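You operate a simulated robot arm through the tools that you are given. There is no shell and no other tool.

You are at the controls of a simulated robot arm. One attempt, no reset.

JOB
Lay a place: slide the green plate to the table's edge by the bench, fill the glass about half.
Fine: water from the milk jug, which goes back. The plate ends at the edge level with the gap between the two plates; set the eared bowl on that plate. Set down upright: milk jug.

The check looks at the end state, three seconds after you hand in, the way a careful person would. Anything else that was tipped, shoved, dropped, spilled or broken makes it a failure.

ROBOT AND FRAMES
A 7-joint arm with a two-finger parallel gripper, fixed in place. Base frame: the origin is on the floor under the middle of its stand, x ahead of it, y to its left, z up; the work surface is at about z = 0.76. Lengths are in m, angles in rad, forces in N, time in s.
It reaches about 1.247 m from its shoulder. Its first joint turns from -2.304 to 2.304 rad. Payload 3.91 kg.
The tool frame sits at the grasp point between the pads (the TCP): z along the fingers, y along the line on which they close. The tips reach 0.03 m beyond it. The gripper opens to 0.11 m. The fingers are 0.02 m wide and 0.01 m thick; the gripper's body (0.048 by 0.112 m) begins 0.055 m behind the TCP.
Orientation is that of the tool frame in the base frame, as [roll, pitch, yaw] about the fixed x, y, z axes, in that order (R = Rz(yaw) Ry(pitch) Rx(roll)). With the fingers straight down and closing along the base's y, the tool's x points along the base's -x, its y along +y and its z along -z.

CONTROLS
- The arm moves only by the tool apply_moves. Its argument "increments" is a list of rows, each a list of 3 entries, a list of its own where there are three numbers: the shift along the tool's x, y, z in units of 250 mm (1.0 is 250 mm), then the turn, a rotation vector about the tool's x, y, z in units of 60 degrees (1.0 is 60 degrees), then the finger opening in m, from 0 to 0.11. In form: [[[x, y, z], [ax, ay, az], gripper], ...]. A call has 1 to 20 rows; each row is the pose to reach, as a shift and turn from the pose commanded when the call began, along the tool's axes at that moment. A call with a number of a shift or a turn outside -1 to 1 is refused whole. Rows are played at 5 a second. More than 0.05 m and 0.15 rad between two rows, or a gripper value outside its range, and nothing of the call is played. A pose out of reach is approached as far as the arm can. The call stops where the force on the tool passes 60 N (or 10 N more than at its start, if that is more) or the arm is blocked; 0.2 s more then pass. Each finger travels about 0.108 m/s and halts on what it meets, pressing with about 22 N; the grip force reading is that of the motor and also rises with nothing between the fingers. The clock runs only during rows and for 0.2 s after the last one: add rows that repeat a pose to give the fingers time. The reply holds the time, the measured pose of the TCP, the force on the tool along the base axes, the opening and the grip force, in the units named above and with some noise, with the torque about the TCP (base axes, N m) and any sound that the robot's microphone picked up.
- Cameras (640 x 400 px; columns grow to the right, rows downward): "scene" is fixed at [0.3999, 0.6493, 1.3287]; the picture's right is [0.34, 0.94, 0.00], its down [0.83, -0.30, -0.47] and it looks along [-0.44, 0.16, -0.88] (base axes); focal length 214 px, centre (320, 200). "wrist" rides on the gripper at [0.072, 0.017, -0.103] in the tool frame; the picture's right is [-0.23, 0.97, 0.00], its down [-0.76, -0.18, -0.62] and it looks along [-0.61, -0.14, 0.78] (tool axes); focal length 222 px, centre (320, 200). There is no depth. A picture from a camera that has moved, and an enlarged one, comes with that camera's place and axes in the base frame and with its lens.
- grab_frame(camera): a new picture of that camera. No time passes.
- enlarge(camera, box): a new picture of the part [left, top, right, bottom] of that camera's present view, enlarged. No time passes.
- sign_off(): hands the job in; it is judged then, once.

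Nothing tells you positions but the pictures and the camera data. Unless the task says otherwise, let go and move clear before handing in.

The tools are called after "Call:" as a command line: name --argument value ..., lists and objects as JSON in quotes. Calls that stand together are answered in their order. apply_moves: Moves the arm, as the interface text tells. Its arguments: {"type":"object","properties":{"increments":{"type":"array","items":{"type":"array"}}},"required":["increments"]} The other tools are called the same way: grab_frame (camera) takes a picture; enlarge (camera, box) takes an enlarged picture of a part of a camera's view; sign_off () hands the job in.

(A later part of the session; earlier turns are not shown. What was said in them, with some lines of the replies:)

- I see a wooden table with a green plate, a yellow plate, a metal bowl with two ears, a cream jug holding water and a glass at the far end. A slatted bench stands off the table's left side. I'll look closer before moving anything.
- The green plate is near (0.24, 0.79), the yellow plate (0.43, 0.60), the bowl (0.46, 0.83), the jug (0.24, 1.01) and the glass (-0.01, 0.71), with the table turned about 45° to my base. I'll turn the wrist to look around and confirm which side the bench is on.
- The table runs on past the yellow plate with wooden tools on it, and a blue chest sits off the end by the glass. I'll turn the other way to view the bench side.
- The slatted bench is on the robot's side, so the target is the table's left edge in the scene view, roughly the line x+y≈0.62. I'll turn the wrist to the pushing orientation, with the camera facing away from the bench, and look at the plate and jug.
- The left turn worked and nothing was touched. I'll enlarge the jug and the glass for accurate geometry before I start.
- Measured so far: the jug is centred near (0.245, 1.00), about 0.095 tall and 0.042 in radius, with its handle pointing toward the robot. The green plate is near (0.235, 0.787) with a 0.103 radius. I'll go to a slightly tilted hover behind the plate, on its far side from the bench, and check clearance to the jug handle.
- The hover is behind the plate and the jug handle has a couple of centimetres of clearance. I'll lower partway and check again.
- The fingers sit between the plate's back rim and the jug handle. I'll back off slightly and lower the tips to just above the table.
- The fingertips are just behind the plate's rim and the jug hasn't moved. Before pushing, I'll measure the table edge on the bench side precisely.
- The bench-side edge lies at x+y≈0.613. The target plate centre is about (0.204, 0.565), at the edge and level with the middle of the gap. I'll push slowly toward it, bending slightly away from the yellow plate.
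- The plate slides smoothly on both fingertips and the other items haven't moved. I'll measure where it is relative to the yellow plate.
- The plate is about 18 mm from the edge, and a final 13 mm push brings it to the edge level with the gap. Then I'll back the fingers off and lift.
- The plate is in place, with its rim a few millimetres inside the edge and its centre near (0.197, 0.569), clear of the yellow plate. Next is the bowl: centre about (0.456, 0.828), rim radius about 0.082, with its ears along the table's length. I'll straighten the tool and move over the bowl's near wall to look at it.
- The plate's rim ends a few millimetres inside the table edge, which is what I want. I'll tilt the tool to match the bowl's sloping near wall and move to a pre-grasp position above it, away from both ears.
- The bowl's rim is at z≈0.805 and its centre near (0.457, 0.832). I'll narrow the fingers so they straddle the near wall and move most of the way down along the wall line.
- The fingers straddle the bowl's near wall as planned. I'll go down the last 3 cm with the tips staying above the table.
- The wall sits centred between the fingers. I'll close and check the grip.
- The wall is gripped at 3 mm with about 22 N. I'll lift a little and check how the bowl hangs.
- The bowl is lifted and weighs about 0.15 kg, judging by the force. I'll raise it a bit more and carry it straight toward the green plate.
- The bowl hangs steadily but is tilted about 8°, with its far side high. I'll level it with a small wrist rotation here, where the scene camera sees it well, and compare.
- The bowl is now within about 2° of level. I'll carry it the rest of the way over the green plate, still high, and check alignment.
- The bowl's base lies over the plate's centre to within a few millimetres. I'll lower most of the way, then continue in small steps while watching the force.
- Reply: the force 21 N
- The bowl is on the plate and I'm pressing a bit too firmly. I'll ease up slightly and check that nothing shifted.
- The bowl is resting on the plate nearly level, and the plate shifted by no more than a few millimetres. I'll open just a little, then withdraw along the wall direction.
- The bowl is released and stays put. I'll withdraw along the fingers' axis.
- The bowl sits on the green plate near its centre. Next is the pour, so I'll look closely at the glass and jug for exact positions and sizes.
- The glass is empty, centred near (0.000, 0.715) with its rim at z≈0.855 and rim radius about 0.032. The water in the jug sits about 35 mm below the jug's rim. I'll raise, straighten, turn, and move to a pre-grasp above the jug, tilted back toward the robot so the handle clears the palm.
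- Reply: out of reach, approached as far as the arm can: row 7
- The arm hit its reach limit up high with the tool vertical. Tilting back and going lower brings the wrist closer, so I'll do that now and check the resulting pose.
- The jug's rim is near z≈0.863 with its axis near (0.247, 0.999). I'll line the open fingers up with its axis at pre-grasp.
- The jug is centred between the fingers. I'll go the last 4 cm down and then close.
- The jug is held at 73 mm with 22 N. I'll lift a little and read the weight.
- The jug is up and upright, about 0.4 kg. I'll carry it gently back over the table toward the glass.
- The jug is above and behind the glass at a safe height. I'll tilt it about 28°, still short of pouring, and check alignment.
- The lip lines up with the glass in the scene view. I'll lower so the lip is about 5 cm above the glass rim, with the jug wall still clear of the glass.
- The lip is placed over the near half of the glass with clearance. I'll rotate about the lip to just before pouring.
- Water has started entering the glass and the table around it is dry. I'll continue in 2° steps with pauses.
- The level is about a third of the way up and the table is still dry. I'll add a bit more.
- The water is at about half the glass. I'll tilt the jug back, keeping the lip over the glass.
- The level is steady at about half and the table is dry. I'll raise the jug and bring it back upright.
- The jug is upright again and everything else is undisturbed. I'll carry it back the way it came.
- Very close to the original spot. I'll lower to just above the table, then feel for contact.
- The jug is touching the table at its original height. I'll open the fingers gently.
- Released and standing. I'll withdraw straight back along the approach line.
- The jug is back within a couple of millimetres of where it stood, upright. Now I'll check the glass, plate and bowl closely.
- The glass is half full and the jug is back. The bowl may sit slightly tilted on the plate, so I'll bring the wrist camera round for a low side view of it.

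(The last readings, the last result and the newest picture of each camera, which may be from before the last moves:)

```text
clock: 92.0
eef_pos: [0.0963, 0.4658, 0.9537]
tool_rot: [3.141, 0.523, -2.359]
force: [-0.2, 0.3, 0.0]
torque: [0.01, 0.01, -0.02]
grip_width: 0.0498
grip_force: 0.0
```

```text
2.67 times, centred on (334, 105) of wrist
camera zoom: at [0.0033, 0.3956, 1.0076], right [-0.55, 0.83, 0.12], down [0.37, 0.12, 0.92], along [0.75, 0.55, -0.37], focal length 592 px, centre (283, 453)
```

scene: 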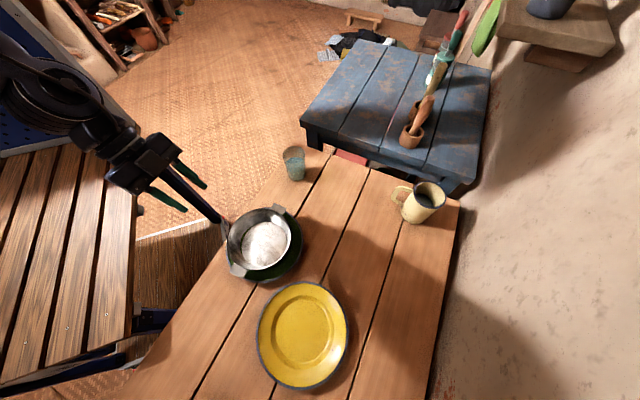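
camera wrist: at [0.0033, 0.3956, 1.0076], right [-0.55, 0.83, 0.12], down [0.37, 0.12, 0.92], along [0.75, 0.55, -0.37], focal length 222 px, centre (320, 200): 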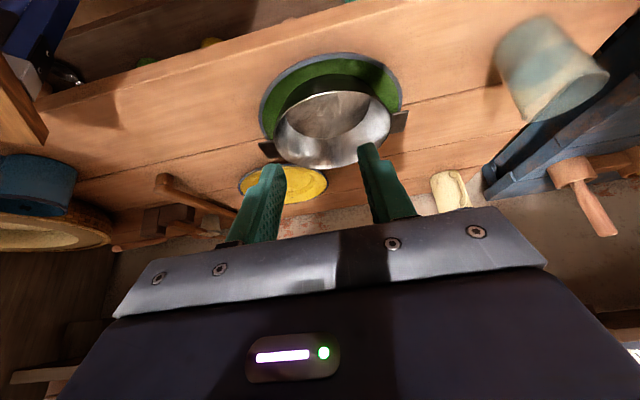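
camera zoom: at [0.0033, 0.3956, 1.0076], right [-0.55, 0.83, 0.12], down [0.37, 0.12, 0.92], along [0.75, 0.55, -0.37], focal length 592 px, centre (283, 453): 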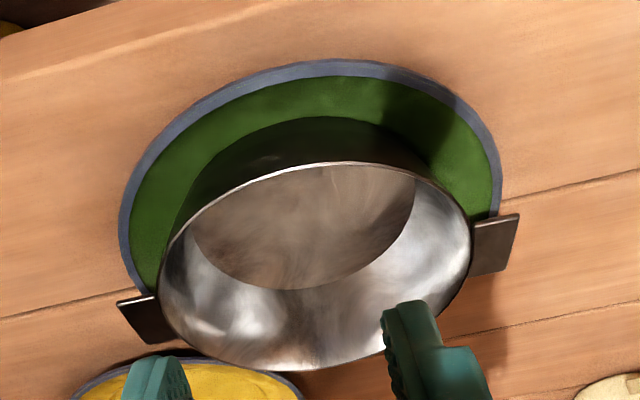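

Call:
enlarge --camera "wrist" --box '[200, 0, 440, 120]'

Call:
enlarge --camera "wrist" --box '[480, 0, 640, 130]'

```text
2.67 times, centred on (320, 60) of wrist
camera zoom: at [0.0033, 0.3956, 1.0076], right [-0.55, 0.83, 0.12], down [0.37, 0.12, 0.92], along [0.75, 0.55, -0.37], focal length 592 px, centre (320, 573)
```

zoom: 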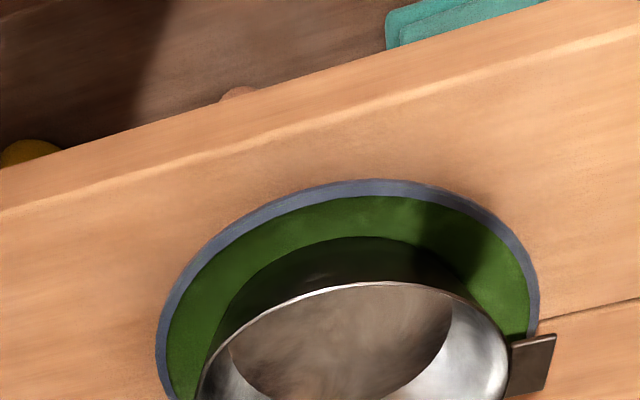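

```text
3.08 times, centred on (560, 65) of wrist
camera zoom: at [0.0033, 0.3956, 1.0076], right [-0.55, 0.83, 0.12], down [0.37, 0.12, 0.92], along [0.75, 0.55, -0.37], focal length 684 px, centre (-418, 615)
```

zoom: 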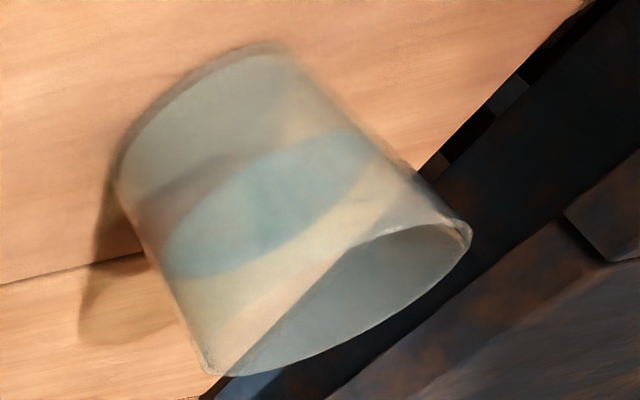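

From this low view the bowl sits level on the plate, the plate's rim is about 1 cm inside the bench-side edge, and the glass is filled to mid-height. I'll raise the arm clear and take a last look.

Call:
apply_moves --increments '[[[-0.06, 0, -0.104], [0, 0, 0], 0.05], [[-0.13, 0, -0.225], [0, 0, 0], 0.05], [[-0.2, 0, -0.3464], [0, 0, 0], 0.05], [[-0.26, 0, -0.45], [0, 0, 0], 0.05], [[-0.26, 0, -0.45], [0, 0, 0], 0.05]]'

Call:
grab_frame --camera "scene"

Call:
grab_frame --camera "wrist"

Call:
enlarge --camera "scene" --box '[190, 130, 478, 390]'

```text
clock: 93.2
eef_pos: [0.0962, 0.4672, 1.0816]
tool_rot: [3.139, 0.524, -2.356]
force: [0.4, -0.4, 0.2]
torque: [-0.02, 0.0, -0.01]
grip_width: 0.0501
grip_force: 0.0
```

```text
taken
```

scene: 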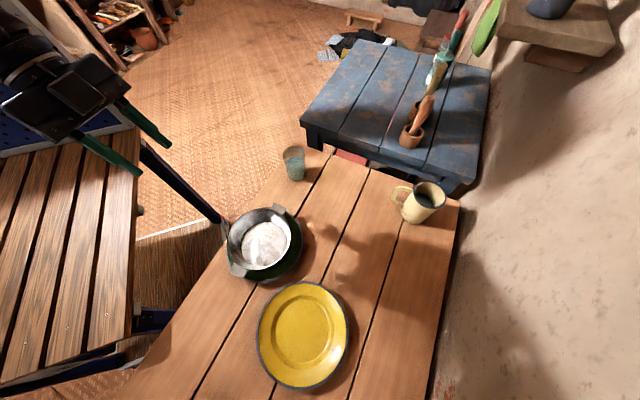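

```text
taken
camera wrist: at [0.0023, 0.3973, 1.1365], right [-0.55, 0.83, 0.12], down [0.37, 0.12, 0.92], along [0.75, 0.55, -0.37], focal length 222 px, centre (320, 200)
```

wrist: 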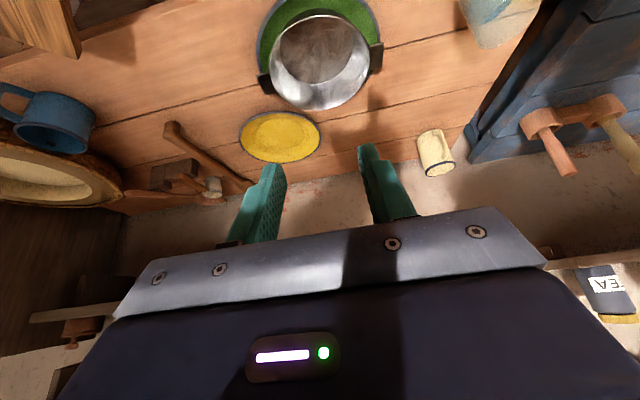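

```text
1.54 times, centred on (334, 260) of scene
camera zoom: at [0.3999, 0.6493, 1.3287], right [0.34, 0.94, 0.0], down [0.83, -0.3, -0.47], along [-0.44, 0.16, -0.88], focal length 330 px, centre (298, 108)
```

zoom: 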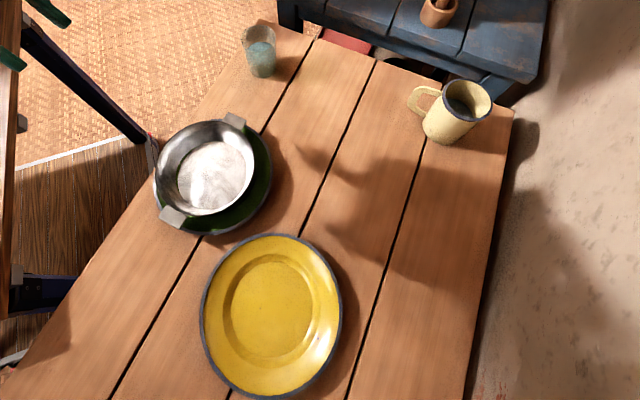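

Everything is in place:
- The green plate is at the bench-side edge, level with the gap, and the eared bowl sits on it.
- The glass is about half full and the table is dry.
- The milk jug is back upright where it stood, and the other items are undisturbed.

The gripper is empty and clear, so I'm handing the job in.

Call:
sign_off

```text
The job is handed in.
```

The place is laid and I've handed the job in; the check's result hasn't come back.

- **Plate:** The green plate is at the bench-side edge of the table, level with the gap between the two plates. Its rim ends up to about 1 cm inside the edge.
- **Bowl:** The eared bowl sits level on the green plate, within a few millimetres of its centre. When I set the bowl down it nudged the plate about 3 mm toward the edge.
- **Glass:** The glass is filled to about half its height, poured from the milk jug. I saw no spills on the table.
- **Milk jug:** The jug is back upright, within a few millimetres of where it started.

The yellow plate looked unmoved in the last pictures, and nothing else on the table appeared disturbed. I let go and moved the arm clear before handing in.
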